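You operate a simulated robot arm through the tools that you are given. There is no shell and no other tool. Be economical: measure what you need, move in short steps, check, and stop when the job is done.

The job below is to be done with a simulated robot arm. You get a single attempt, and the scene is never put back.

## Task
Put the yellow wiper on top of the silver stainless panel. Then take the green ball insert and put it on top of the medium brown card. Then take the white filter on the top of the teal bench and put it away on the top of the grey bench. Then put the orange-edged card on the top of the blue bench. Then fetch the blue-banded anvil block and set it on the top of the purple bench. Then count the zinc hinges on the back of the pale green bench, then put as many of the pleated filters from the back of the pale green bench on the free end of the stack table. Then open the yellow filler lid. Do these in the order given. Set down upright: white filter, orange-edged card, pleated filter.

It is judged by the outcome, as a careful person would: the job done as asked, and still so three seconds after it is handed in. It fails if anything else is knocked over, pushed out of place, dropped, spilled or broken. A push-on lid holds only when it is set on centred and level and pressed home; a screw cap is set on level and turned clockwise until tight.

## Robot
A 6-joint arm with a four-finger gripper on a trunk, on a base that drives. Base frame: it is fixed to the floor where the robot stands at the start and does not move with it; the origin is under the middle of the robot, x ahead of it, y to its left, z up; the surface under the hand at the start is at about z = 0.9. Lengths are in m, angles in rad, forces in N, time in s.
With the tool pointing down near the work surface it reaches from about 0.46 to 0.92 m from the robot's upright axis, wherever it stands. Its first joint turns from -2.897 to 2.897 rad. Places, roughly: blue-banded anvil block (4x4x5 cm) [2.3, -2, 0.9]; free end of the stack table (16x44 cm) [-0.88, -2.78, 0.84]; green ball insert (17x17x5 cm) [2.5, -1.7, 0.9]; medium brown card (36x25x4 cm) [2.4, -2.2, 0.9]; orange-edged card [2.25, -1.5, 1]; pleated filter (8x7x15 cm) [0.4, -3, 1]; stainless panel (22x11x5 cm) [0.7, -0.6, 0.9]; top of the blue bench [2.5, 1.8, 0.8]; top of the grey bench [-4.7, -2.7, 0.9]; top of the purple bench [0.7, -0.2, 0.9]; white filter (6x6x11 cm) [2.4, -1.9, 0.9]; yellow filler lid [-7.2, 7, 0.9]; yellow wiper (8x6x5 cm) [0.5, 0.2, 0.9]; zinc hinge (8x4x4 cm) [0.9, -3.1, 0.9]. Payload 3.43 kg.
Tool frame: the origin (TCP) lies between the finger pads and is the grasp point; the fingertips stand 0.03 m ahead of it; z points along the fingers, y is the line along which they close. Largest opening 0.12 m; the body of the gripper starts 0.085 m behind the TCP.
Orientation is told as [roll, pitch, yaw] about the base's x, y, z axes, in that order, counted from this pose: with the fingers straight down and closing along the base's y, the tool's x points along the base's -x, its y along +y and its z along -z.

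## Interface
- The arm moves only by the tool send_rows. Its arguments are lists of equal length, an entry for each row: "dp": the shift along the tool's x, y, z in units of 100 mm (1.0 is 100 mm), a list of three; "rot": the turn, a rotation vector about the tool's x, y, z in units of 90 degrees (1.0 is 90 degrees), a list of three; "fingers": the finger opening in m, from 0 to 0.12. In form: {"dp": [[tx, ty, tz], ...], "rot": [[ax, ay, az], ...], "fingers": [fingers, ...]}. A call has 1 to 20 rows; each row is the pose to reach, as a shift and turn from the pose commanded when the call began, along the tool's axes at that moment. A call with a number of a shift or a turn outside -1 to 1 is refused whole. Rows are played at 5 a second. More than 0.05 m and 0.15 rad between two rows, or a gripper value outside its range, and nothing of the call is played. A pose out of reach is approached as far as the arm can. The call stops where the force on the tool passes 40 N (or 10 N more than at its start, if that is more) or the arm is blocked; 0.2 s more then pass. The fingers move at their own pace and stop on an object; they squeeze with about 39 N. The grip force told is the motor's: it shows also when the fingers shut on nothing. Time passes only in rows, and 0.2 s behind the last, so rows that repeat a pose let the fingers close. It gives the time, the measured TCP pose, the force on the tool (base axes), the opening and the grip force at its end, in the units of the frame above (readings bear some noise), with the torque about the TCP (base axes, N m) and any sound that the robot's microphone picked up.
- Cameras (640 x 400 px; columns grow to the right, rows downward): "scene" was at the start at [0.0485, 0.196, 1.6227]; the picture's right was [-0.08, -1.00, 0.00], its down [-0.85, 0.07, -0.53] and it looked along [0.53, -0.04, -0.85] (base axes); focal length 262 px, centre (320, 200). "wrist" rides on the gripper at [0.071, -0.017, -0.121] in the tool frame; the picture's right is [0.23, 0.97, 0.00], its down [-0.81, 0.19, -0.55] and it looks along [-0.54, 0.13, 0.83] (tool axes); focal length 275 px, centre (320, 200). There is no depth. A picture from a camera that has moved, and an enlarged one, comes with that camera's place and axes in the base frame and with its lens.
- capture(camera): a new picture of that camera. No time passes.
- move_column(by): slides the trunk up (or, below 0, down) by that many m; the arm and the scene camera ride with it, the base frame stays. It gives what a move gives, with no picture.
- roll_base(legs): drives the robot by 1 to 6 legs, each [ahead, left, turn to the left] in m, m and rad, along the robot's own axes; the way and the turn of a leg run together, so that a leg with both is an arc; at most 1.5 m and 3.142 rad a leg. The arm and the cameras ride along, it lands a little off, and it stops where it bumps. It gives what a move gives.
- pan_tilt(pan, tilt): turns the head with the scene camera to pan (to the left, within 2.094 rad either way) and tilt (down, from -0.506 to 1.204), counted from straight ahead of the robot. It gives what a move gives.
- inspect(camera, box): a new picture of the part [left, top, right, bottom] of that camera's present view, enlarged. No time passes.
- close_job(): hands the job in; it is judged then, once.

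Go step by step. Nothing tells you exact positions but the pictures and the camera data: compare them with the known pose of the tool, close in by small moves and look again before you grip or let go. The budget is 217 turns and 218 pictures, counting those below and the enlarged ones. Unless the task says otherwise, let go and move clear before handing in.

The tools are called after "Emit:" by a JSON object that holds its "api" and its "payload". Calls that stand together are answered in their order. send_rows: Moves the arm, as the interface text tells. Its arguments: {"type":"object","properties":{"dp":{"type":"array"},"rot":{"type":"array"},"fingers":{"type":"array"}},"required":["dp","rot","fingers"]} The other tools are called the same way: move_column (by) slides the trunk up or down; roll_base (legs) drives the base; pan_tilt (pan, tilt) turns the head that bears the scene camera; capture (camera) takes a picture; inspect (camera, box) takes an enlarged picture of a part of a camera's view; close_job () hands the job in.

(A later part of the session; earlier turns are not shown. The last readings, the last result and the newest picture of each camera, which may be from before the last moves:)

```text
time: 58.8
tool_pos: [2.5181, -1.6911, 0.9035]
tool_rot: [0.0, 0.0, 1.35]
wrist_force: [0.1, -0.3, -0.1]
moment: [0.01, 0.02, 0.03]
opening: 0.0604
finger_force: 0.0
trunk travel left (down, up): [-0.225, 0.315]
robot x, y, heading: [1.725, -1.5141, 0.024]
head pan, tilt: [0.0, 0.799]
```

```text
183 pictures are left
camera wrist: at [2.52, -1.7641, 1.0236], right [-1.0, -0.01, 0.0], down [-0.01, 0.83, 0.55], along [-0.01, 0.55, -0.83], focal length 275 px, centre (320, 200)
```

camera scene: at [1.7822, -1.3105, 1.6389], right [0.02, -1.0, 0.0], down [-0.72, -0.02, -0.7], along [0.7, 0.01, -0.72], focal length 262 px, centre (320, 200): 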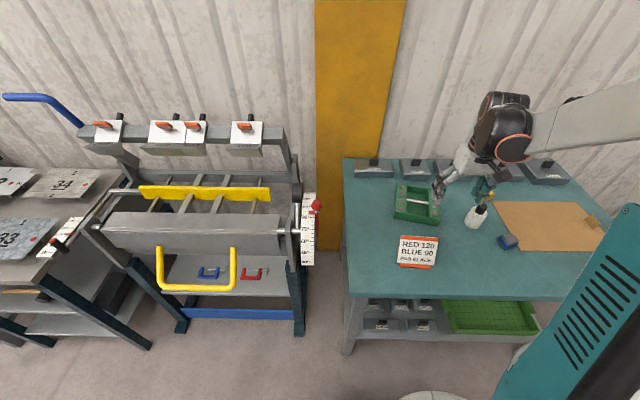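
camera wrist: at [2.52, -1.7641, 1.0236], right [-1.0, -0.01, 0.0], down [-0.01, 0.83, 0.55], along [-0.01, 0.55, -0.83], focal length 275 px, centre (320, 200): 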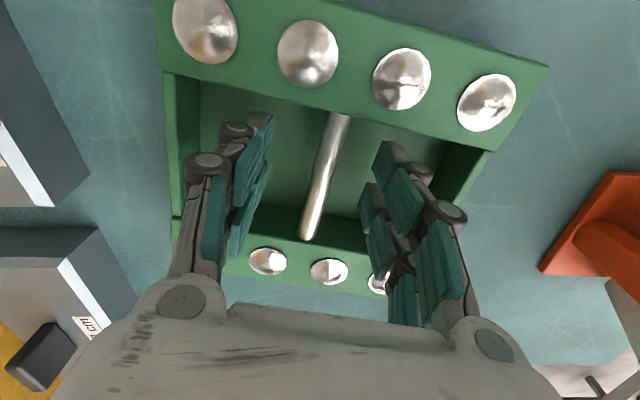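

The bar is about 1 cm above the tips now. I'll lower 8 mm more and close.

Emit:
{"api": "send_rows", "payload": {"dp": [[0, 0, 0.08], [0, 0, 0.08], [0, 0, 0.08], [0, 0, 0.08]], "rot": [[0, 0, 0], [0, 0, 0], [0, 0, 0], [0, 0, 0]], "fingers": [0.06, 0.0, 0.0, 0.0]}}

Emit:
{"api": "send_rows", "payload": {"dp": [[0, 0, -0.1], [0, 0, -0.2], [0, 0, -0.3], [0, 0, -0.5]], "rot": [[0, 0, 0], [0, 0, 0], [0, 0, 0], [0, 0, 0]], "fingers": [0.0, 0.0, 0.0, 0.0]}}

Emit:
{"api": "capture", "payload": {"camera": "wrist"}}

Emit:
{"api": "capture", "payload": {"camera": "scene"}}

```text
time: 59.8
tool_pos: [2.5179, -1.6895, 0.895]
tool_rot: [0.001, 0.001, 1.349]
wrist_force: [0.2, 0.0, 1.0]
moment: [-0.01, 0.04, -0.21]
opening: 0.0117
finger_force: 39.1
trunk travel left (down, up): [-0.225, 0.315]
robot x, y, heading: [1.7242, -1.514, 0.022]
head pan, tilt: [0.0, 0.799]
```

```text
time: 60.8
tool_pos: [2.5195, -1.6893, 0.949]
tool_rot: [0.002, 0.001, 1.349]
wrist_force: [0.4, 0.9, -4.3]
moment: [-0.02, 0.01, -0.02]
opening: 0.0117
finger_force: 38.8
trunk travel left (down, up): [-0.225, 0.315]
robot x, y, heading: [1.7262, -1.5136, 0.014]
head pan, tilt: [0.0, 0.799]
```

```text
182 pictures are left
camera wrist: at [2.5212, -1.7619, 1.068], right [-1.0, -0.01, 0.0], down [-0.01, 0.83, 0.55], along [-0.01, 0.55, -0.83], focal length 275 px, centre (320, 200)
```

wrist: 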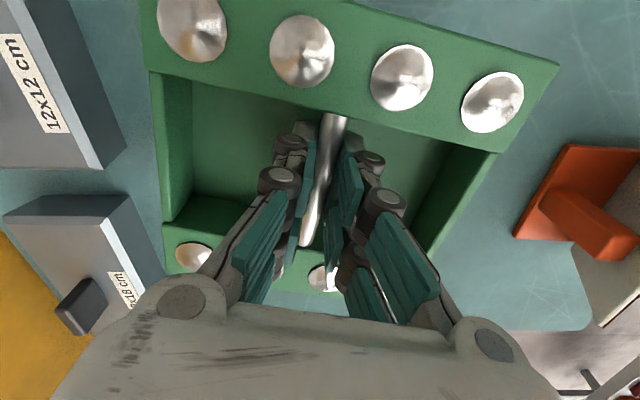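

```text
181 pictures are left
camera scene: at [1.782, -1.3105, 1.639], right [0.02, -1.0, 0.0], down [-0.72, -0.02, -0.7], along [0.7, 0.01, -0.72], focal length 262 px, centre (320, 200)
```

scene: 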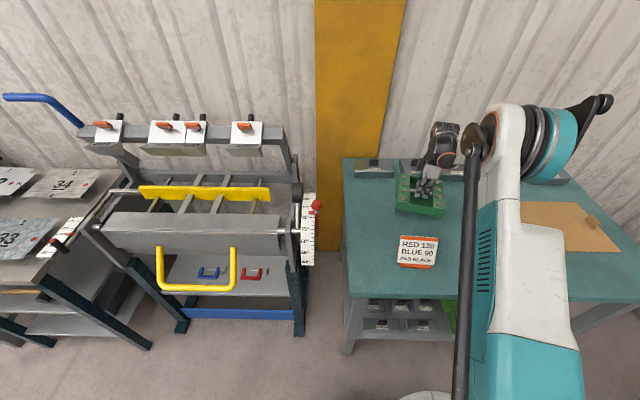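

The insert is lifted level. I'll raise it further and drive right toward the card, whose centre I now put at about (2.427, -2.18).

Emit:
{"api": "send_rows", "payload": {"dp": [[0, 0, -0.3], [0, 0, -0.6], [0, 0, -0.9], [0, 0, -1.0]], "rot": [[0, 0, 0], [0, 0, 0], [0, 0, 0], [0, 0, 0]], "fingers": [0.0, 0.0, 0.0, 0.0]}}

Emit:
{"api": "move_column", "payload": {"by": 0.06}}

Emit:
{"api": "roll_base", "payload": {"legs": [[0, -0.46, 0]]}}

Emit:
{"api": "capture", "payload": {"camera": "scene"}}

Emit:
{"api": "capture", "payload": {"camera": "wrist"}}

```text
time: 61.8
tool_pos: [2.5192, -1.6873, 1.0474]
tool_rot: [0.001, 0.0, 1.35]
wrist_force: [-0.7, -0.2, -3.5]
moment: [-0.03, 0.01, -0.01]
opening: 0.0118
finger_force: 38.7
trunk travel left (down, up): [-0.225, 0.315]
robot x, y, heading: [1.7245, -1.5126, 0.024]
head pan, tilt: [0.0, 0.799]
```

```text
time: 62.8
tool_pos: [2.5198, -1.6876, 1.1066]
tool_rot: [0.001, 0.0, 1.348]
wrist_force: [-0.1, 0.3, -3.7]
moment: [-0.07, -0.02, -0.02]
opening: 0.0121
finger_force: 38.8
trunk travel left (down, up): [-0.285, 0.255]
robot x, y, heading: [1.7236, -1.5145, 0.014]
head pan, tilt: [0.0, 0.799]
```

```text
time: 65.6
tool_pos: [2.5338, -2.1392, 1.1072]
tool_rot: [0.0, -0.002, 1.361]
wrist_force: [2.0, -0.6, -3.9]
moment: [0.03, -0.03, 0.01]
opening: 0.012
finger_force: 39.2
trunk travel left (down, up): [-0.285, 0.255]
robot x, y, heading: [1.735, -1.9766, 0.032]
head pan, tilt: [0.0, 0.799]
```

```text
180 pictures are left
camera scene: at [1.7925, -1.7714, 1.699], right [0.03, -1.0, 0.0], down [-0.72, -0.02, -0.7], along [0.7, 0.02, -0.72], focal length 262 px, centre (320, 200)
```

scene: 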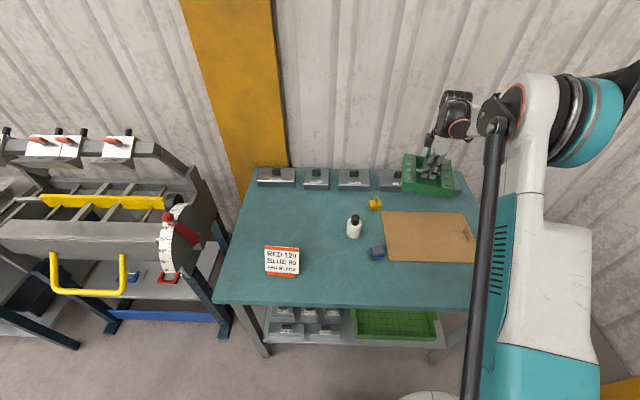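

```text
179 pictures are left
camera wrist: at [2.5374, -2.2122, 1.2264], right [-1.0, -0.02, 0.0], down [-0.02, 0.83, 0.55], along [-0.01, 0.55, -0.83], focal length 275 px, centre (320, 200)
```

wrist: 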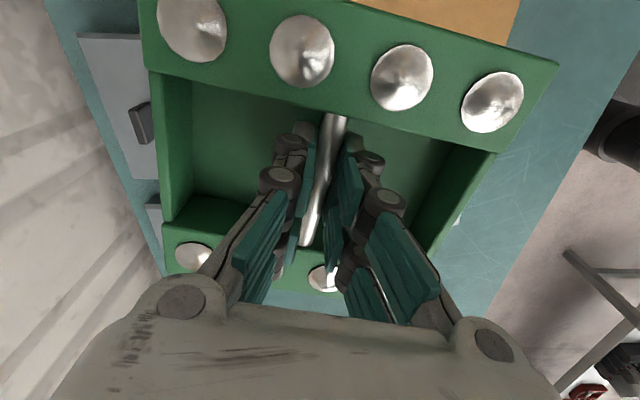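

Card corners now give x 2.30–2.55 and y -2.015 to -2.375, with the pull tab at the right edge. I'll bring the insert over (2.427, -2.165) and square it up.

Emit:
{"api": "send_rows", "payload": {"dp": [[0.2, 0.4, 0], [0.4, 0.8, 0], [0.48, 0.99, 0], [0.48, 0.99, 0.4], [0.48, 0.99, 0.8], [0.48, 0.99, 1.0]], "rot": [[0, 0, -0.05], [0, 0, -0.1], [0, 0, -0.133], [0, 0, -0.133], [0, 0, -0.133], [0, 0, -0.133]], "fingers": [0, 0, 0, 0, 0, 0]}}

Emit:
{"api": "capture", "payload": {"camera": "scene"}}

Emit:
{"api": "capture", "payload": {"camera": "wrist"}}

```text
time: 67.0
tool_pos: [2.427, -2.1638, 1.0079]
tool_rot: [0.001, 0.001, 1.568]
wrist_force: [0.5, 0.4, -4.4]
moment: [-0.01, -0.01, 0.0]
opening: 0.0117
finger_force: 38.9
trunk travel left (down, up): [-0.285, 0.255]
robot x, y, heading: [1.7395, -1.977, 0.034]
head pan, tilt: [0.0, 0.799]
```

```text
178 pictures are left
camera scene: at [1.7925, -1.7709, 1.6989], right [0.03, -1.0, 0.0], down [-0.72, -0.02, -0.7], along [0.7, 0.02, -0.72], focal length 262 px, centre (320, 200)
```

scene: 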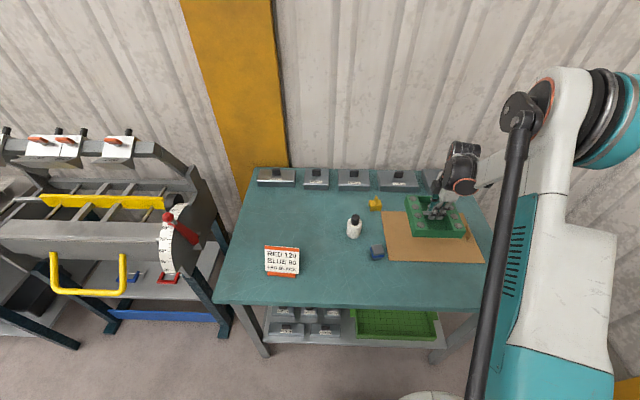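

```text
177 pictures are left
camera wrist: at [2.4453, -2.2346, 1.1257], right [-0.97, -0.23, 0.0], down [-0.19, 0.81, 0.55], along [-0.13, 0.54, -0.83], focal length 275 px, centre (320, 200)
```

wrist: 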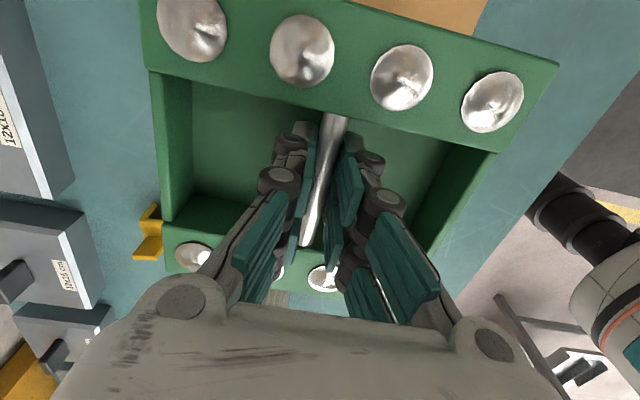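

The insert is above the card. I'll lower most of the way, then gently to contact.

Emit:
{"api": "send_rows", "payload": {"dp": [[0, 0, 0.4], [0, 0, 0.7], [0, 0, 0.9], [0, 0, 1.0]], "rot": [[0, 0, 0], [0, 0, 0], [0, 0, 0], [0, 0, 0]], "fingers": [0, 0, 0, 0]}}

Emit:
{"api": "send_rows", "payload": {"dp": [[0, 0, 0.03], [0, 0, 0.05], [0, 0, 0.07], [0, 0, 0.09], [0, 0, 0.11]], "rot": [[0, 0, 0], [0, 0, 0], [0, 0, 0], [0, 0, 0], [0, 0, 0]], "fingers": [0, 0, 0, 0, 0]}}

Emit:
{"api": "capture", "payload": {"camera": "scene"}}

```text
time: 68.0
tool_pos: [2.4273, -2.1653, 0.9059]
tool_rot: [0.0, 0.001, 1.568]
wrist_force: [1.3, -0.4, -3.3]
moment: [0.0, 0.03, -0.01]
opening: 0.0119
finger_force: 39.0
trunk travel left (down, up): [-0.285, 0.255]
robot x, y, heading: [1.7387, -1.9749, 0.035]
head pan, tilt: [0.0, 0.799]
```

```text
time: 69.2
tool_pos: [2.426, -2.165, 0.897]
tool_rot: [-0.002, 0.001, 1.569]
wrist_force: [4.1, -3.7, 35.6]
moment: [0.01, -0.09, -0.01]
opening: 0.0122
finger_force: 38.8
trunk travel left (down, up): [-0.285, 0.255]
robot x, y, heading: [1.737, -1.9752, 0.036]
head pan, tilt: [0.0, 0.799]
```

```text
176 pictures are left
camera scene: at [1.789, -1.7701, 1.6992], right [0.03, -1.0, 0.0], down [-0.72, -0.02, -0.7], along [0.7, 0.02, -0.72], focal length 262 px, centre (320, 200)
```

scene: 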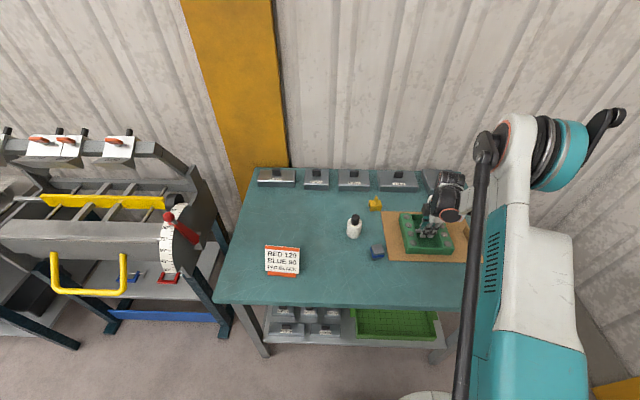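

It's in contact and on the card. I'll ease up, open, and withdraw.

Emit:
{"api": "send_rows", "payload": {"dp": [[0, 0, -0.02], [0, 0, -0.02], [0, 0, -0.02], [0, 0, -0.3], [0, 0, -0.6], [0, 0, -1.0]], "rot": [[0, 0, 0], [0, 0, 0], [0, 0, 0], [0, 0, 0], [0, 0, 0], [0, 0, 0]], "fingers": [0, 0.05, 0.05, 0.05, 0.05, 0.05]}}

Emit:
{"api": "capture", "payload": {"camera": "wrist"}}

Emit:
{"api": "inspect", "payload": {"camera": "scene", "box": [330, 160, 500, 280]}}

```text
time: 70.6
tool_pos: [2.4266, -2.1648, 0.9959]
tool_rot: [0.0, 0.0, 1.569]
wrist_force: [0.1, -0.3, -0.3]
moment: [0.01, 0.0, 0.0]
opening: 0.0501
finger_force: 0.1
trunk travel left (down, up): [-0.285, 0.255]
robot x, y, heading: [1.7376, -1.9726, 0.031]
head pan, tilt: [0.0, 0.799]
```

```text
175 pictures are left
camera wrist: at [2.4446, -2.2352, 1.1157], right [-0.97, -0.23, 0.0], down [-0.19, 0.81, 0.55], along [-0.13, 0.54, -0.83], focal length 275 px, centre (320, 200)
```

wrist: 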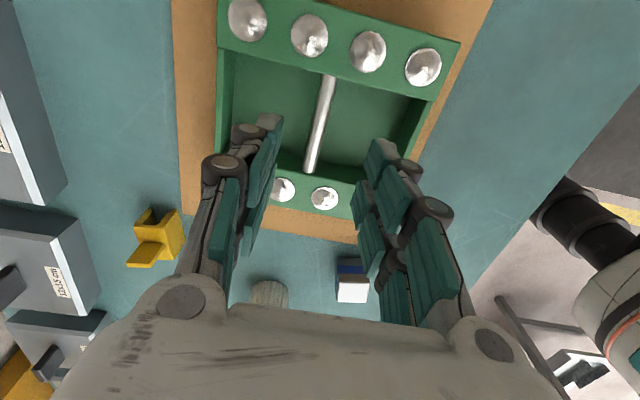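

```text
3.33 times, centred on (415, 220) of scene
camera zoom: at [1.7915, -1.7705, 1.699], right [0.03, -1.0, 0.0], down [-0.72, -0.02, -0.7], along [0.7, 0.02, -0.72], focal length 875 px, centre (3, 133)
```

zoom: 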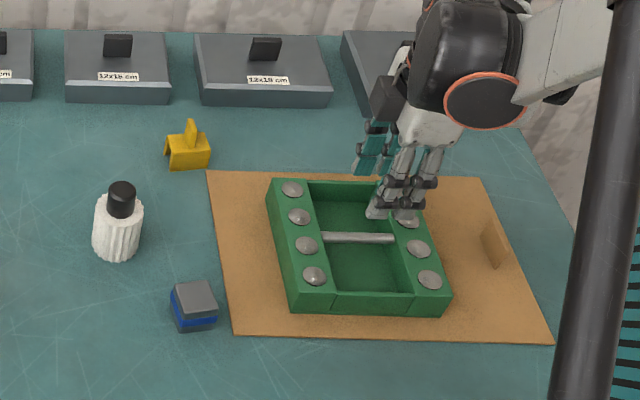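

The insert sits well on the brown card. Next is the white filter at about (2.425, -1.883). I'll raise, turn the hand back to yaw 0, and drive left.

Emit:
{"api": "send_rows", "payload": {"dp": [[0, 0, -0.4], [0, 0, -0.8], [0, 0, -1.0], [0, 0, -1.0], [0, 0, -1.0], [0, 0, -1.0], [0, 0, -1.0], [0, 0, -1.0], [0, 0, -1.0], [0, 0, -1.0], [0, 0, -1.0], [0, 0, -1.0], [0, 0, -1.0], [0, 0, -1.0]], "rot": [[0, 0, 0], [0, 0, 0], [0, 0, 0.08], [0, 0, 0.17], [0, 0, 0.25], [0, 0, 0.33], [0, 0, 0.42], [0, 0, 0.5], [0, 0, 0.58], [0, 0, 0.67], [0, 0, 0.75], [0, 0, 0.83], [0, 0, 0.92], [0, 0, 1.0]], "fingers": [0.1, 0.1, 0.1, 0.1, 0.1, 0.1, 0.1, 0.1, 0.1, 0.1, 0.1, 0.1, 0.1, 0.1]}}

Emit:
{"api": "roll_base", "payload": {"legs": [[0, 0.28, -0.03]]}}

Emit:
{"api": "capture", "payload": {"camera": "wrist"}}

```text
time: 73.6
tool_pos: [2.4271, -2.1644, 1.0971]
tool_rot: [0.0, 0.001, -0.004]
wrist_force: [0.8, -0.1, -0.9]
moment: [0.02, -0.01, 0.01]
opening: 0.1
finger_force: 0.0
trunk travel left (down, up): [-0.285, 0.255]
robot x, y, heading: [1.7418, -1.9721, 0.029]
head pan, tilt: [0.0, 0.799]
```

```text
time: 75.6
tool_pos: [2.416, -1.8968, 1.0965]
tool_rot: [0.0, 0.001, -0.032]
wrist_force: [0.2, 0.0, -0.1]
moment: [-0.03, -0.03, -0.01]
opening: 0.0999
finger_force: 0.0
trunk travel left (down, up): [-0.285, 0.255]
robot x, y, heading: [1.7343, -1.6858, -0.0]
head pan, tilt: [0.0, 0.799]
```

```text
173 pictures are left
camera wrist: at [2.3452, -1.9116, 1.2158], right [-0.2, 0.98, 0.0], down [0.82, 0.17, 0.55], along [0.54, 0.11, -0.83], focal length 275 px, centre (320, 200)
```

wrist: 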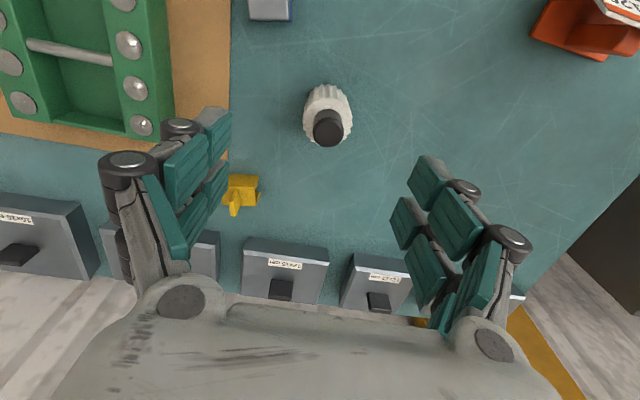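

The filter cap is at about (2.428, -1.886). I'll centre and descend around it.

Emit:
{"api": "send_rows", "payload": {"dp": [[-0.12, 0.11, 0.3], [-0.12, 0.11, 0.6], [-0.12, 0.11, 0.9]], "rot": [[0, 0, 0], [0, 0, 0], [0, 0, 0]], "fingers": [0.11, 0.11, 0.11]}}

Emit:
{"api": "capture", "payload": {"camera": "wrist"}}

```text
time: 76.4
tool_pos: [2.4277, -1.8871, 1.006]
tool_rot: [0.0, 0.0, -0.03]
wrist_force: [-0.3, 0.3, -0.3]
moment: [0.01, 0.02, 0.02]
opening: 0.1101
finger_force: 0.0
trunk travel left (down, up): [-0.285, 0.255]
robot x, y, heading: [1.7347, -1.6897, 0.0]
head pan, tilt: [0.0, 0.799]
```

```text
172 pictures are left
camera wrist: at [2.3575, -1.9007, 1.1252], right [-0.2, 0.98, 0.0], down [0.82, 0.17, 0.55], along [0.54, 0.11, -0.83], focal length 275 px, centre (320, 200)
```

wrist: 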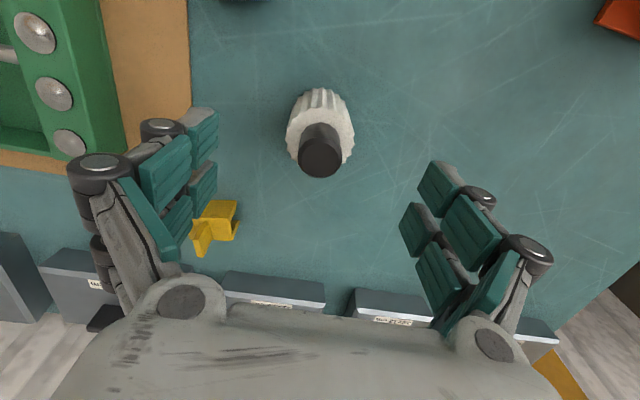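

Centred. I'll descend to mid-body and grip.

Emit:
{"api": "send_rows", "payload": {"dp": [[0, 0, 0.35], [0, 0, 0.7], [0, 0, 0.97], [0, 0, 0.97], [0, 0, 0.97], [0, 0, 0.97]], "rot": [[0, 0, 0], [0, 0, 0], [0, 0, 0], [0, 0, 0], [0, 0, 0], [0, 0, 0]], "fingers": [0.11, 0.11, 0.11, 0.03, 0.03, 0.03]}}

Emit:
{"api": "send_rows", "payload": {"dp": [[0, 0, -0.3], [0, 0, -0.6], [0, 0, -1.0]], "rot": [[0, 0, 0], [0, 0, 0], [0, 0, 0]], "fingers": [0.03, 0.03, 0.03]}}

Emit:
{"api": "capture", "payload": {"camera": "wrist"}}

```text
time: 77.8
tool_pos: [2.43, -1.8886, 0.9103]
tool_rot: [0.0, 0.0, -0.032]
wrist_force: [-1.1, 0.9, 3.3]
moment: [0.0, 0.06, 0.02]
opening: 0.0513
finger_force: 39.5
trunk travel left (down, up): [-0.285, 0.255]
robot x, y, heading: [1.7318, -1.6844, 0.002]
head pan, tilt: [0.0, 0.799]
```

```text
time: 78.6
tool_pos: [2.4255, -1.8891, 1.0082]
tool_rot: [-0.001, 0.001, -0.033]
wrist_force: [-0.4, 0.2, 0.3]
moment: [0.03, -0.01, -0.01]
opening: 0.0513
finger_force: 39.2
trunk travel left (down, up): [-0.285, 0.255]
robot x, y, heading: [1.7312, -1.6859, 0.006]
head pan, tilt: [0.0, 0.799]
```

```text
171 pictures are left
camera wrist: at [2.3552, -1.9037, 1.128], right [-0.2, 0.98, 0.0], down [0.82, 0.17, 0.55], along [0.54, 0.11, -0.83], focal length 275 px, centre (320, 200)
```

wrist: 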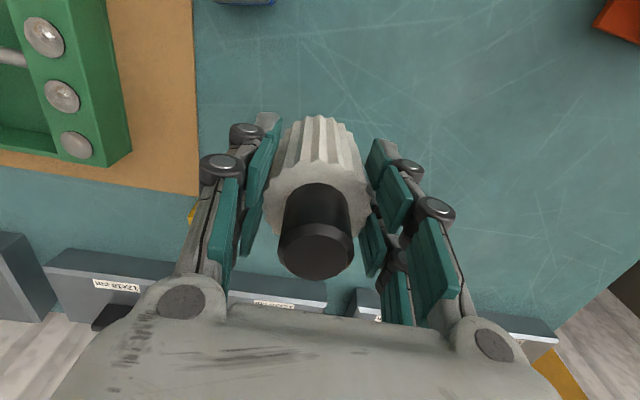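

The white filter is held at 0.051 m. I'll raise and retract, then back out along y ≈ -1.69 and look toward the grey bench.

Emit:
{"api": "send_rows", "payload": {"dp": [[0, 0, -0.4], [0.2, 0, -0.8], [0.6, 0, -0.9], [1.0, 0, -0.9]], "rot": [[0, 0, 0], [0, 0, 0], [0, 0, 0], [0, 0, 0]], "fingers": [0.03, 0.03, 0.03, 0.03]}}

Emit:
{"api": "roll_base", "payload": {"legs": [[-1.5, 0, 0], [-1.3, 0, 0]]}}

Emit:
{"api": "pan_tilt", "payload": {"pan": -2.09, "tilt": 0.45}}

Emit:
{"api": "capture", "payload": {"camera": "scene"}}

Emit:
{"api": "pan_tilt", "payload": {"pan": 2.09, "tilt": 0.45}}

Emit:
{"api": "capture", "payload": {"camera": "scene"}}

```text
time: 79.6
tool_pos: [2.3288, -1.8878, 1.0995]
tool_rot: [0.0, 0.001, -0.033]
wrist_force: [-0.3, 0.0, -0.5]
moment: [0.0, -0.06, 0.0]
opening: 0.051
finger_force: 39.4
trunk travel left (down, up): [-0.285, 0.255]
robot x, y, heading: [1.73, -1.6864, 0.005]
head pan, tilt: [0.0, 0.799]
```

```text
time: 93.0
tool_pos: [-0.4427, -1.9153, 1.0999]
tool_rot: [0.001, 0.0, -0.006]
wrist_force: [0.3, 0.8, -1.0]
moment: [0.0, -0.02, 0.0]
opening: 0.0507
finger_force: 39.1
trunk travel left (down, up): [-0.285, 0.255]
robot x, y, heading: [-1.0412, -1.7291, 0.024]
head pan, tilt: [0.0, 0.799]
```

```text
time: 95.0
tool_pos: [-0.4436, -1.9149, 1.0997]
tool_rot: [0.001, 0.002, -0.008]
wrist_force: [0.3, 0.2, -0.5]
moment: [0.02, 0.01, -0.01]
opening: 0.0508
finger_force: 38.9
trunk travel left (down, up): [-0.285, 0.255]
robot x, y, heading: [-1.0479, -1.7302, 0.029]
head pan, tilt: [-2.089, 0.45]
```

```text
170 pictures are left
camera scene: at [-1.1136, -1.6089, 1.7294], right [-0.88, 0.47, 0.0], down [0.2, 0.38, -0.9], along [-0.42, -0.79, -0.44], focal length 262 px, centre (320, 200)
```

scene: 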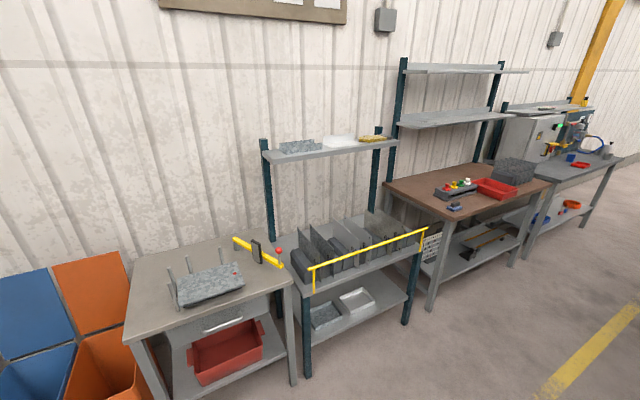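

```text
time: 98.4
tool_pos: [-0.4425, -1.9149, 1.1]
tool_rot: [-0.001, 0.002, -0.006]
wrist_force: [0.3, 0.7, -1.0]
moment: [0.01, 0.0, -0.01]
opening: 0.0503
finger_force: 38.7
trunk travel left (down, up): [-0.285, 0.255]
robot x, y, heading: [-1.0445, -1.7316, 0.027]
head pan, tilt: [2.089, 0.45]
```

```text
169 pictures are left
camera scene: at [-1.118, -1.4492, 1.7294], right [0.85, 0.52, 0.0], down [0.23, -0.37, -0.9], along [-0.47, 0.77, -0.44], focal length 262 px, centre (320, 200)
```

scene: 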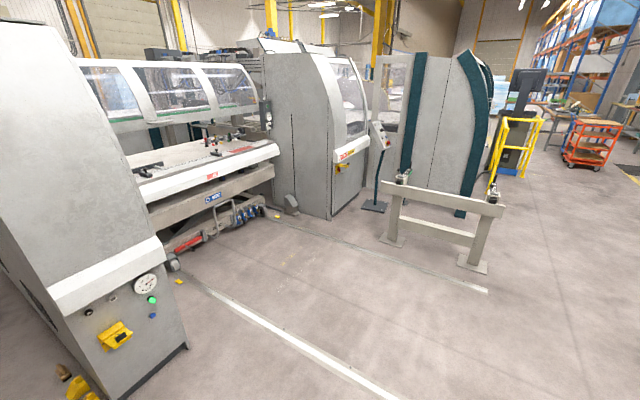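

The south wall holds the stack table, a shelf, a brown bench and then a grey bench farther west; a machine stands north-west. I'll turn round to face west and look along the lane.

Emit:
{"api": "roll_base", "payload": {"legs": [[0, 0, 3.11]]}}

Emit:
{"api": "pan_tilt", "payload": {"pan": 0.25, "tilt": 0.4}}

Emit:
{"api": "capture", "payload": {"camera": "scene"}}

```text
time: 106.1
tool_pos: [-1.6449, -1.5335, 1.1009]
tool_rot: [0.001, -0.001, 3.122]
wrist_force: [0.2, -0.1, -0.9]
moment: [0.03, 0.0, -0.01]
opening: 0.0502
finger_force: 39.8
trunk travel left (down, up): [-0.285, 0.255]
robot x, y, heading: [-1.0416, -1.7306, -3.128]
head pan, tilt: [2.089, 0.45]
```

```text
time: 108.0
tool_pos: [-1.6448, -1.5335, 1.1008]
tool_rot: [0.001, -0.001, 3.122]
wrist_force: [0.6, 0.4, -0.8]
moment: [0.02, 0.0, -0.03]
opening: 0.0503
finger_force: 38.7
trunk travel left (down, up): [-0.285, 0.255]
robot x, y, heading: [-1.0461, -1.7288, -3.128]
head pan, tilt: [0.25, 0.4]
```

```text
168 pictures are left
camera scene: at [-1.1119, -1.9511, 1.734], right [-0.26, 0.96, 0.0], down [0.38, 0.1, -0.92], along [-0.89, -0.24, -0.39], focal length 262 px, centre (320, 200)
```

scene: 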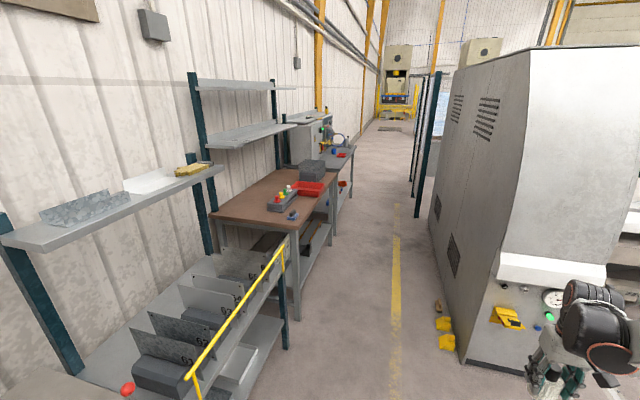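

The lane runs between the benches (front y ≈ -2.47) and the machine (y ≈ -1.35). I'll shift to the middle and drive west.

Emit:
{"api": "roll_base", "payload": {"legs": [[0, 0.22, -0.01], [1.5, 0, 0], [1.3, 0, 0]]}}

Emit:
{"api": "pan_tilt", "payload": {"pan": 0.9, "tilt": 0.5}}

Emit:
{"api": "capture", "payload": {"camera": "scene"}}

```text
time: 122.9
tool_pos: [-4.4549, -1.7857, 1.1006]
tool_rot: [0.0, 0.0, 3.105]
wrist_force: [-0.4, -0.1, -0.8]
moment: [-0.02, -0.01, -0.01]
opening: 0.05
finger_force: 38.7
trunk travel left (down, up): [-0.285, 0.255]
robot x, y, heading: [-3.8612, -1.9906, 3.137]
head pan, tilt: [0.25, 0.4]
```

```text
time: 124.0
tool_pos: [-4.4539, -1.7864, 1.0997]
tool_rot: [0.002, 0.0, 3.104]
wrist_force: [0.9, -0.2, -0.6]
moment: [0.0, -0.01, 0.0]
opening: 0.0499
finger_force: 39.2
trunk travel left (down, up): [-0.285, 0.255]
robot x, y, heading: [-3.8602, -1.9893, 3.145]
head pan, tilt: [0.901, 0.499]
```

```text
167 pictures are left
camera scene: at [-3.8955, -2.2599, 1.7249], right [-0.78, 0.62, 0.0], down [0.3, 0.37, -0.88], along [-0.55, -0.69, -0.48], focal length 262 px, centre (320, 200)
```

scene: 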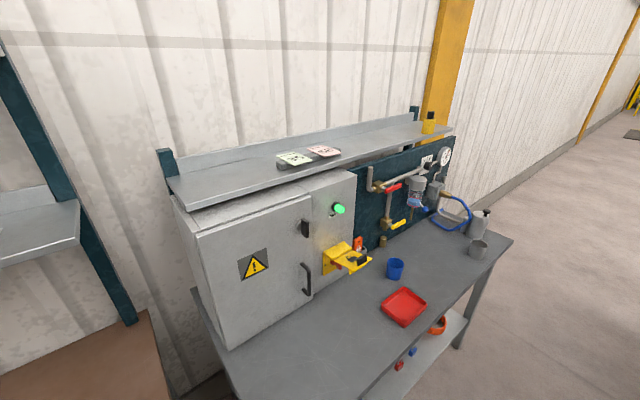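

I see the grey bench with free space in front of its cabinet, around (-4.3, -2.64). I'll drive a bit farther, turn to face it, and look.

Emit:
{"api": "roll_base", "payload": {"legs": [[0.25, -0.06, 0], [0, 0, 1.57]]}}

Emit:
{"api": "pan_tilt", "payload": {"pan": 0, "tilt": 0.9}}

Emit:
{"api": "capture", "payload": {"camera": "scene"}}

Emit:
{"api": "capture", "payload": {"camera": "wrist"}}

```text
time: 129.5
tool_pos: [-4.3331, -2.5193, 1.0993]
tool_rot: [0.0, 0.001, -1.643]
wrist_force: [0.2, 0.0, -0.4]
moment: [-0.01, -0.01, 0.0]
opening: 0.0503
finger_force: 39.0
trunk travel left (down, up): [-0.285, 0.255]
robot x, y, heading: [-4.1034, -1.9293, -1.61]
head pan, tilt: [0.901, 0.499]
```

```text
time: 130.7
tool_pos: [-4.3331, -2.5191, 1.1004]
tool_rot: [0.0, 0.001, -1.644]
wrist_force: [0.2, 0.3, -0.5]
moment: [0.02, -0.01, 0.01]
opening: 0.05
finger_force: 39.6
trunk travel left (down, up): [-0.285, 0.255]
robot x, y, heading: [-4.1093, -1.932, -1.611]
head pan, tilt: [0.0, 0.901]
```

```text
166 pictures are left
camera scene: at [-3.9094, -1.9931, 1.691], right [-1.0, 0.04, 0.0], down [0.03, 0.78, -0.62], along [-0.02, -0.62, -0.78], focal length 262 px, centre (320, 200)
```

scene: 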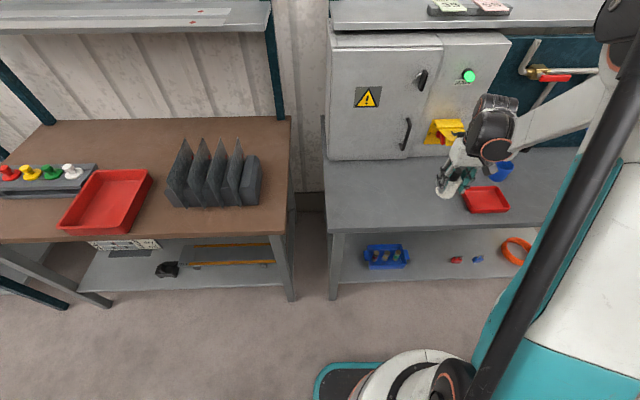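

```text
165 pictures are left
camera wrist: at [-4.343, -2.4467, 1.2197], right [0.99, 0.16, 0.0], down [0.13, -0.82, 0.55], along [0.09, -0.55, -0.83], focal length 275 px, centre (320, 200)
```

wrist: 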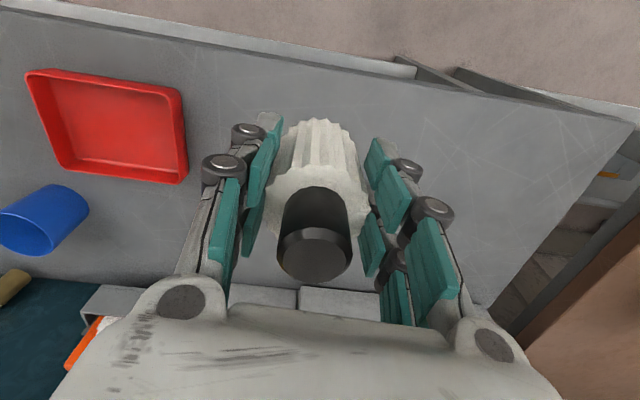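

There's clear space in front of the cabinet. I'll move in and lower to 1.0, then step down to contact.

Emit:
{"api": "send_rows", "payload": {"dp": [[-0.4, 0.28, 0], [-0.76, 0.56, 0], [-0.76, 0.56, 0.4], [-0.76, 0.56, 0.8], [-0.76, 0.56, 1.0]], "rot": [[0, 0, 0], [0, 0, 0], [0, 0, 0], [0, 0, 0], [0, 0, 0]], "fingers": [0.03, 0.03, 0.03, 0.03, 0.03]}}

Emit:
{"api": "capture", "payload": {"camera": "wrist"}}

Emit:
{"api": "inspect", "payload": {"camera": "scene", "box": [320, 80, 560, 240]}}

```text
time: 131.9
tool_pos: [-4.2813, -2.5994, 0.998]
tool_rot: [-0.001, 0.0, -1.645]
wrist_force: [-0.2, -0.6, -0.1]
moment: [-0.02, 0.04, 0.02]
opening: 0.0502
finger_force: 39.1
trunk travel left (down, up): [-0.285, 0.255]
robot x, y, heading: [-4.1072, -1.9305, -1.612]
head pan, tilt: [0.0, 0.901]
```

```text
164 pictures are left
camera wrist: at [-4.2925, -2.5268, 1.1183], right [0.99, 0.16, 0.0], down [0.13, -0.82, 0.55], along [0.09, -0.55, -0.83], focal length 275 px, centre (320, 200)
```

wrist: 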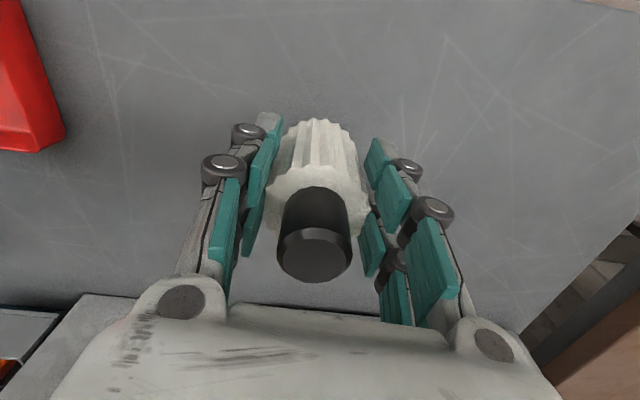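

```text
2.50 times, centred on (440, 160) of scene
camera zoom: at [-3.9094, -1.9933, 1.691], right [-1.0, 0.04, 0.0], down [0.03, 0.78, -0.62], along [-0.02, -0.62, -0.78], focal length 656 px, centre (20, 300)
```

zoom: 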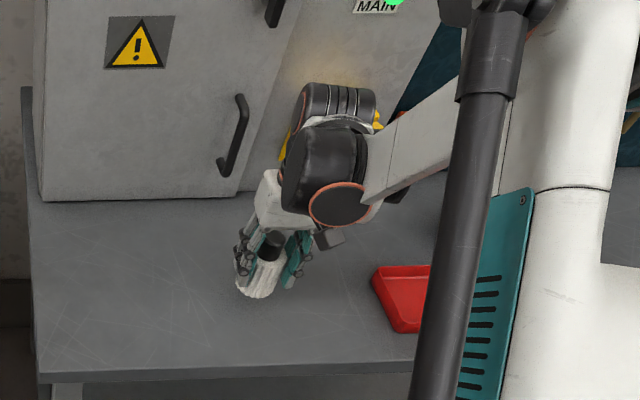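

I'll lower in fine rows with the force stop as a guard.

Emit:
{"api": "send_rows", "payload": {"dp": [[0, 0, 0.2], [0, 0, 0.35], [0, 0, 0.41], [0, 0, 0.45], [0, 0, 0.48], [0, 0, 0.51], [0, 0, 0.54], [0, 0, 0.57], [0, 0, 0.6]], "rot": [[0, 0, 0], [0, 0, 0], [0, 0, 0], [0, 0, 0], [0, 0, 0], [0, 0, 0], [0, 0, 0], [0, 0, 0], [0, 0, 0]], "fingers": [0.03, 0.03, 0.03, 0.03, 0.03, 0.03, 0.03, 0.03, 0.03]}}

Emit:
{"api": "capture", "payload": {"camera": "wrist"}}

```text
time: 133.9
tool_pos: [-4.2828, -2.5971, 0.9421]
tool_rot: [0.0, -0.001, -1.645]
wrist_force: [-5.1, 0.2, 32.7]
moment: [-0.41, 0.18, -0.11]
opening: 0.0503
finger_force: 39.5
trunk travel left (down, up): [-0.285, 0.255]
robot x, y, heading: [-4.1067, -1.9272, -1.61]
head pan, tilt: [0.0, 0.901]
```

```text
162 pictures are left
camera wrist: at [-4.2928, -2.5238, 1.0604], right [0.99, 0.16, 0.0], down [0.13, -0.82, 0.55], along [0.09, -0.55, -0.83], focal length 275 px, centre (320, 200)
```

wrist: 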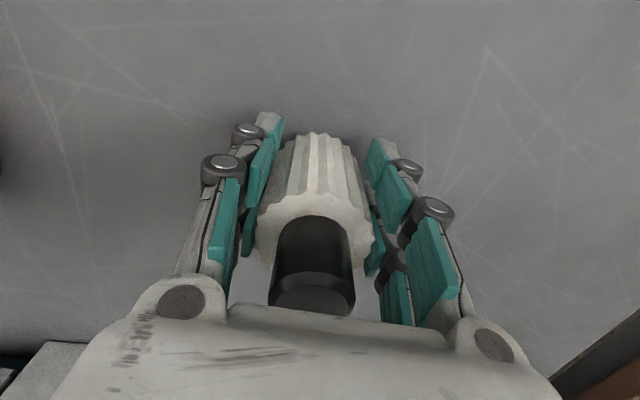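

The filter touches the bench and slid slightly in the grip. I'll ease off, open and withdraw straight up.

Emit:
{"api": "send_rows", "payload": {"dp": [[0, 0, -0.01], [0, 0, -0.01], [0, 0, -0.01], [0, 0, -0.3], [0, 0, -0.6], [0, 0, -1.0]], "rot": [[0, 0, 0], [0, 0, 0], [0, 0, 0], [0, 0, 0], [0, 0, 0], [0, 0, 0]], "fingers": [0.045, 0.1, 0.1, 0.1, 0.1, 0.1]}}

Emit:
{"api": "capture", "payload": {"camera": "wrist"}}

Emit:
{"api": "inspect", "payload": {"camera": "scene", "box": [320, 80, 560, 240]}}

```text
time: 135.3
tool_pos: [-4.283, -2.5977, 1.0411]
tool_rot: [-0.002, -0.001, -1.644]
wrist_force: [0.8, 0.1, -0.1]
moment: [-0.01, -0.02, 0.02]
opening: 0.1002
finger_force: 0.0
trunk travel left (down, up): [-0.285, 0.255]
robot x, y, heading: [-4.1072, -1.9346, -1.607]
head pan, tilt: [0.0, 0.901]
```

```text
161 pictures are left
camera wrist: at [-4.2923, -2.5245, 1.1604], right [0.99, 0.16, 0.0], down [0.13, -0.82, 0.55], along [0.09, -0.55, -0.83], focal length 275 px, centre (320, 200)
```

wrist: 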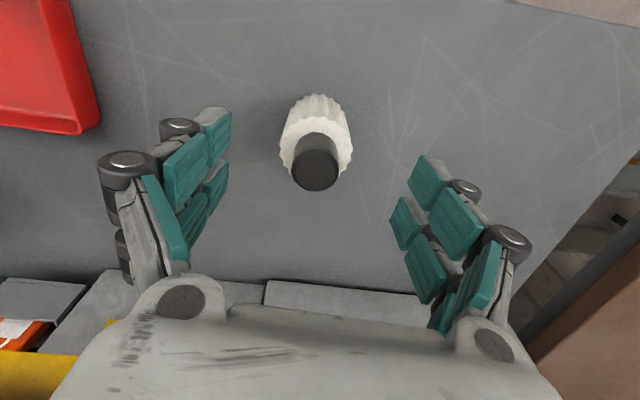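

```text
2.50 times, centred on (440, 160) of scene
camera zoom: at [-3.9092, -1.9923, 1.6911], right [-1.0, 0.04, 0.0], down [0.03, 0.78, -0.62], along [-0.02, -0.62, -0.78], focal length 656 px, centre (20, 300)
```

zoom: 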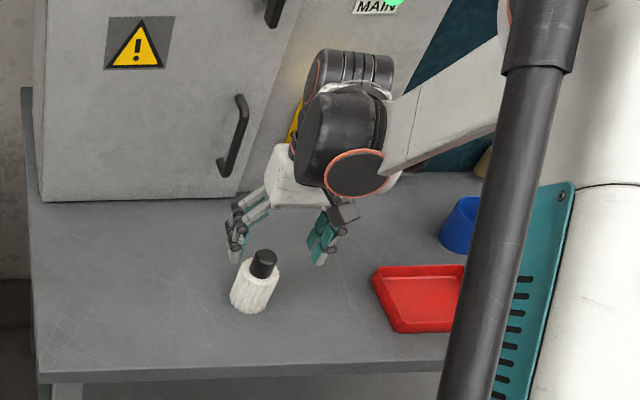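

The filter stands upright on the grey bench. Next is the orange-edged card on the teal bench, so I'll raise, retract and drive back east.

Emit:
{"api": "send_rows", "payload": {"dp": [[0, 0, -0.4], [0.2, 0, -0.8], [0.6, 0, -1.0], [1.0, 0, -1.0]], "rot": [[0, 0, 0], [0, 0, 0], [0, 0, 0], [0, 0, 0]], "fingers": [0.1, 0.1, 0.1, 0.1]}}

Emit:
{"api": "roll_base", "payload": {"legs": [[-0.05, 0, 0], [0, 0, 1.6], [1.45, -0.06, 0], [1.45, 0, 0]]}}

```text
time: 136.3
tool_pos: [-4.2738, -2.4959, 1.1419]
tool_rot: [0.0, -0.002, -1.642]
wrist_force: [0.0, 0.8, 0.4]
moment: [-0.03, 0.03, -0.01]
opening: 0.1
finger_force: 0.1
trunk travel left (down, up): [-0.285, 0.255]
robot x, y, heading: [-4.1074, -1.9304, -1.613]
head pan, tilt: [0.0, 0.901]
```

```text
time: 154.6
tool_pos: [-0.672, -2.0487, 1.1425]
tool_rot: [-0.001, 0.001, -0.042]
wrist_force: [-0.1, -0.4, 0.2]
moment: [0.01, 0.0, 0.02]
opening: 0.1
finger_force: 0.1
trunk travel left (down, up): [-0.285, 0.255]
robot x, y, heading: [-1.2436, -1.8977, -0.008]
head pan, tilt: [0.0, 0.901]
```

On track. I'll continue to the left end of the teal bench.

Emit:
{"api": "roll_base", "payload": {"legs": [[1.45, 0.2, 0.008], [1.3, 0.22, 0]]}}

Emit:
{"api": "capture", "payload": {"camera": "scene"}}

Emit:
{"api": "capture", "payload": {"camera": "wrist"}}

```text
time: 168.0
tool_pos: [2.0729, -1.6294, 1.1414]
tool_rot: [0.0, 0.001, -0.009]
wrist_force: [-0.5, -0.8, 0.0]
moment: [-0.05, 0.01, 0.0]
opening: 0.1002
finger_force: 0.0
trunk travel left (down, up): [-0.285, 0.255]
robot x, y, heading: [1.4947, -1.4991, 0.024]
head pan, tilt: [0.0, 0.901]
```

```text
159 pictures are left
camera scene: at [1.547, -1.2936, 1.691], right [0.03, -1.0, 0.0], down [-0.78, -0.02, -0.62], along [0.62, 0.02, -0.78], focal length 262 px, centre (320, 200)
```

scene: 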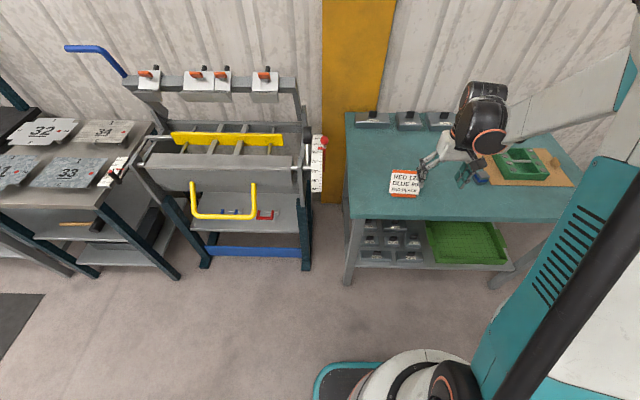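

```text
158 pictures are left
camera wrist: at [2.0026, -1.6442, 1.2614], right [-0.22, 0.97, 0.0], down [0.81, 0.19, 0.55], along [0.54, 0.12, -0.83], focal length 275 px, centre (320, 200)
```

wrist: 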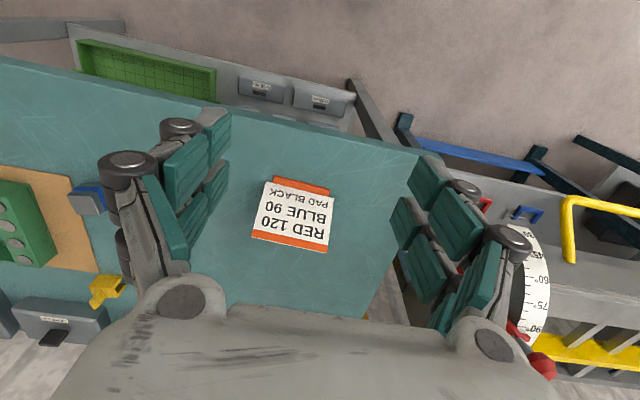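

The card stands on a foot and leans back, with its face toward -x. I'll turn the hand 90° and view it edge-on to learn its tilt before gripping.

Emit:
{"api": "roll_base", "payload": {"legs": [[0.1, -0.03, -0.02]]}}

Emit:
{"api": "send_rows", "payload": {"dp": [[-0.1, 0, 0], [-0.2, 0, 0], [-0.3, 0, 0.1], [-0.4, 0, 0.2], [-0.5, 0, 0.3], [-0.6, -0.1, 0.4], [-0.7, -0.2, 0.5], [-0.8, -0.3, 0.6], [-0.9, -0.4, 0.7], [-0.9, -0.5, 0.8], [-0.9, -0.5, 0.8], [-0.9, -0.5, 0.8]], "rot": [[0, 0, -0.08], [0, 0, -0.17], [0, 0, -0.25], [0, 0, -0.33], [0, 0, -0.42], [0, 0, -0.5], [0, 0, -0.58], [0, 0, -0.67], [0, 0, -0.75], [0, 0, -0.83], [0, 0, -0.92], [0, 0, -1.0]], "fingers": [0.1, 0.1, 0.1, 0.1, 0.1, 0.1, 0.1, 0.1, 0.1, 0.1, 0.1, 0.1]}}

Emit:
{"api": "capture", "payload": {"camera": "wrist"}}

```text
time: 169.2
tool_pos: [2.1765, -1.6701, 1.1394]
tool_rot: [0.0, 0.003, -0.031]
wrist_force: [0.1, 0.2, -1.0]
moment: [0.0, 0.07, 0.01]
opening: 0.0999
finger_force: 0.0
trunk travel left (down, up): [-0.285, 0.255]
robot x, y, heading: [1.6011, -1.5238, 0.002]
head pan, tilt: [0.0, 0.901]
```

```text
time: 171.8
tool_pos: [2.2612, -1.723, 1.0622]
tool_rot: [0.0, 0.0, 1.542]
wrist_force: [0.2, 0.4, 0.4]
moment: [0.02, -0.01, -0.02]
opening: 0.1002
finger_force: 0.1
trunk travel left (down, up): [-0.285, 0.255]
robot x, y, heading: [1.5988, -1.5251, 0.003]
head pan, tilt: [0.0, 0.901]
```

```text
157 pictures are left
camera wrist: at [2.2771, -1.7948, 1.1821], right [-0.98, -0.2, 0.0], down [-0.17, 0.82, 0.55], along [-0.11, 0.54, -0.83], focal length 275 px, centre (320, 200)
```

wrist: 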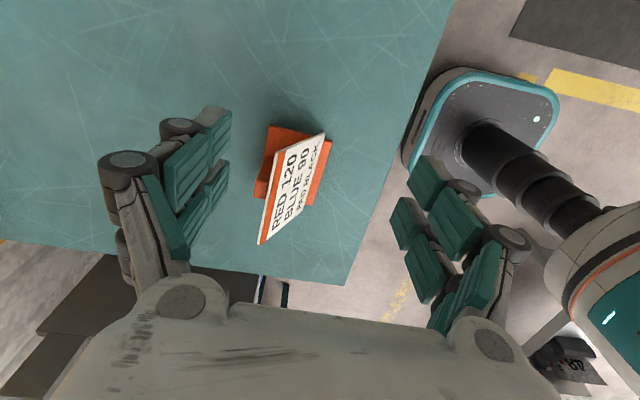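

I'll zoom in on the card.

Emit:
{"api": "inspect", "payload": {"camera": "wrist", "box": [220, 90, 380, 270]}}

```text
2.22 times, centred on (300, 180) of wrist
camera zoom: at [2.2771, -1.7948, 1.1821], right [-0.98, -0.2, 0.0], down [-0.17, 0.82, 0.55], along [-0.11, 0.54, -0.83], focal length 612 px, centre (364, 244)
```

zoom: 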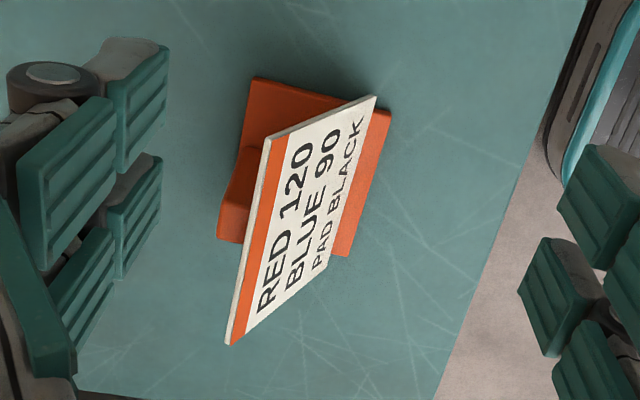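

The plate is about 12.7 cm wide and leans back about 33° (bottom near x 2.248, top near 2.297, top z ≈ 0.936). I'll tilt the hand to match the plate and come in along its slope.

Emit:
{"api": "send_rows", "payload": {"dp": [[-0.2, -0.15, 0.0], [-0.4, -0.3, 0.05], [-0.6, -0.45, 0.1], [-0.8, -0.6, 0.15], [-1.0, -0.75, 0.2], [-1.0, -0.87, 0.2]], "rot": [[-0.06, 0, 0], [-0.12, 0, 0], [-0.18, 0, 0], [-0.25, 0, 0], [-0.31, 0, 0], [-0.37, 0, 0]], "fingers": [0.08, 0.08, 0.08, 0.08, 0.08, 0.08]}}

Emit:
{"api": "capture", "payload": {"camera": "wrist"}}

Emit:
{"api": "capture", "payload": {"camera": "scene"}}

```text
time: 173.2
tool_pos: [2.3495, -1.6304, 1.0399]
tool_rot: [0.445, 0.012, 1.544]
wrist_force: [-0.5, 0.5, -0.1]
moment: [0.01, 0.0, 0.01]
opening: 0.0798
finger_force: 0.0
out of reach, approached as far as the arm can: row 6
trunk travel left (down, up): [-0.285, 0.255]
robot x, y, heading: [1.5985, -1.5249, 0.003]
head pan, tilt: [0.0, 0.901]
```

```text
155 pictures are left
camera wrist: at [2.4165, -1.7016, 1.1419], right [-0.88, -0.2, 0.42], down [0.09, 0.82, 0.57], along [-0.46, 0.54, -0.7], focal length 275 px, centre (320, 200)
```

wrist: 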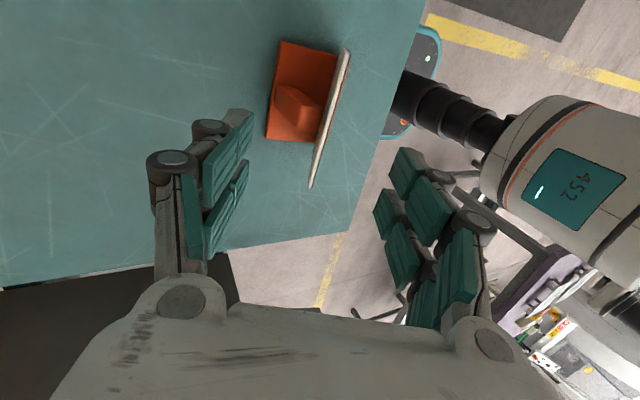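

```text
154 pictures are left
camera scene: at [1.656, -1.3231, 1.691], right [0.0, -1.0, 0.0], down [-0.78, 0.0, -0.62], along [0.62, 0.0, -0.78], focal length 262 px, centre (320, 200)
```

scene: 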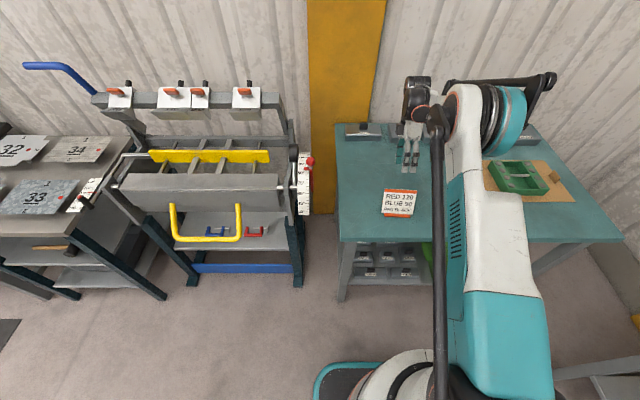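

The tilt fell slightly short because of reach. I'll move the base 0.12 m closer and then recompute.

Emit:
{"api": "roll_base", "payload": {"legs": [[0.11, 0, 0]]}}

Emit:
{"api": "send_rows", "payload": {"dp": [[-0.02, 0.2, 0], [-0.04, 0.45, 0.1], [-0.06, 0.7, 0.15], [-0.07, 0.95, 0.2], [-0.07, 0.95, 0.2]], "rot": [[-0.02, 0, 0], [-0.04, 0, 0], [-0.067, 0, 0], [-0.067, 0, 0], [-0.067, 0, 0]], "fingers": [0.08, 0.08, 0.08, 0.08, 0.08]}}

Emit:
{"api": "capture", "payload": {"camera": "wrist"}}

```text
time: 174.4
tool_pos: [2.4597, -1.6306, 1.0404]
tool_rot: [0.443, 0.012, 1.545]
wrist_force: [-0.2, 0.9, -0.9]
moment: [0.04, 0.04, 0.0]
opening: 0.08
finger_force: 0.1
trunk travel left (down, up): [-0.285, 0.255]
robot x, y, heading: [1.7121, -1.5272, 0.0]
head pan, tilt: [0.0, 0.901]
```

```text
time: 175.6
tool_pos: [2.3647, -1.6235, 1.0632]
tool_rot: [0.444, 0.021, 1.55]
wrist_force: [-0.5, 0.0, -0.2]
moment: [-0.01, 0.0, 0.02]
opening: 0.0803
finger_force: 0.1
out of reach, approached as far as the arm can: row 2, 3, 4, 5
trunk travel left (down, up): [-0.285, 0.255]
robot x, y, heading: [1.7144, -1.5235, 0.003]
head pan, tilt: [0.0, 0.901]
```

```text
153 pictures are left
camera wrist: at [2.432, -1.6939, 1.1651], right [-0.88, -0.2, 0.42], down [0.08, 0.82, 0.56], along [-0.46, 0.53, -0.71], focal length 275 px, centre (320, 200)
```

wrist: 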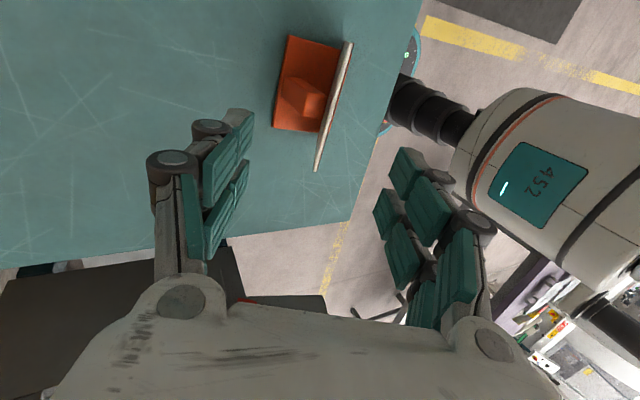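

The tilt seems limited by the wrist in this posture. I'll raise the column so the forearm comes down more steeply and try again.

Emit:
{"api": "move_column", "payload": {"by": 0.2}}

Emit:
{"api": "send_rows", "payload": {"dp": [[0, -0.1, 0.2], [0, -0.2, 0.42], [0, -0.3, 0.63], [0, -0.43, 0.9], [0, -0.43, 0.9]], "rot": [[0, 0, 0], [0, 0, 0], [0, 0, 0], [-0.03, 0, 0], [-0.07, 0, 0]], "fingers": [0.08, 0.08, 0.08, 0.08, 0.08]}}

```text
time: 177.8
tool_pos: [2.3648, -1.6238, 1.2629]
tool_rot: [0.445, 0.022, 1.55]
wrist_force: [0.1, 0.6, 0.1]
moment: [0.0, 0.0, -0.02]
opening: 0.0797
finger_force: 0.1
trunk travel left (down, up): [-0.485, 0.055]
robot x, y, heading: [1.7126, -1.5266, 0.002]
head pan, tilt: [0.0, 0.901]
```

```text
time: 179.0
tool_pos: [2.3648, -1.6261, 1.1637]
tool_rot: [0.445, 0.024, 1.552]
wrist_force: [0.6, -0.1, -0.3]
moment: [-0.04, -0.03, 0.01]
opening: 0.0802
finger_force: 0.1
out of reach, approached as far as the arm can: row 5
trunk travel left (down, up): [-0.485, 0.055]
robot x, y, heading: [1.7126, -1.5237, 0.006]
head pan, tilt: [0.0, 0.901]
```

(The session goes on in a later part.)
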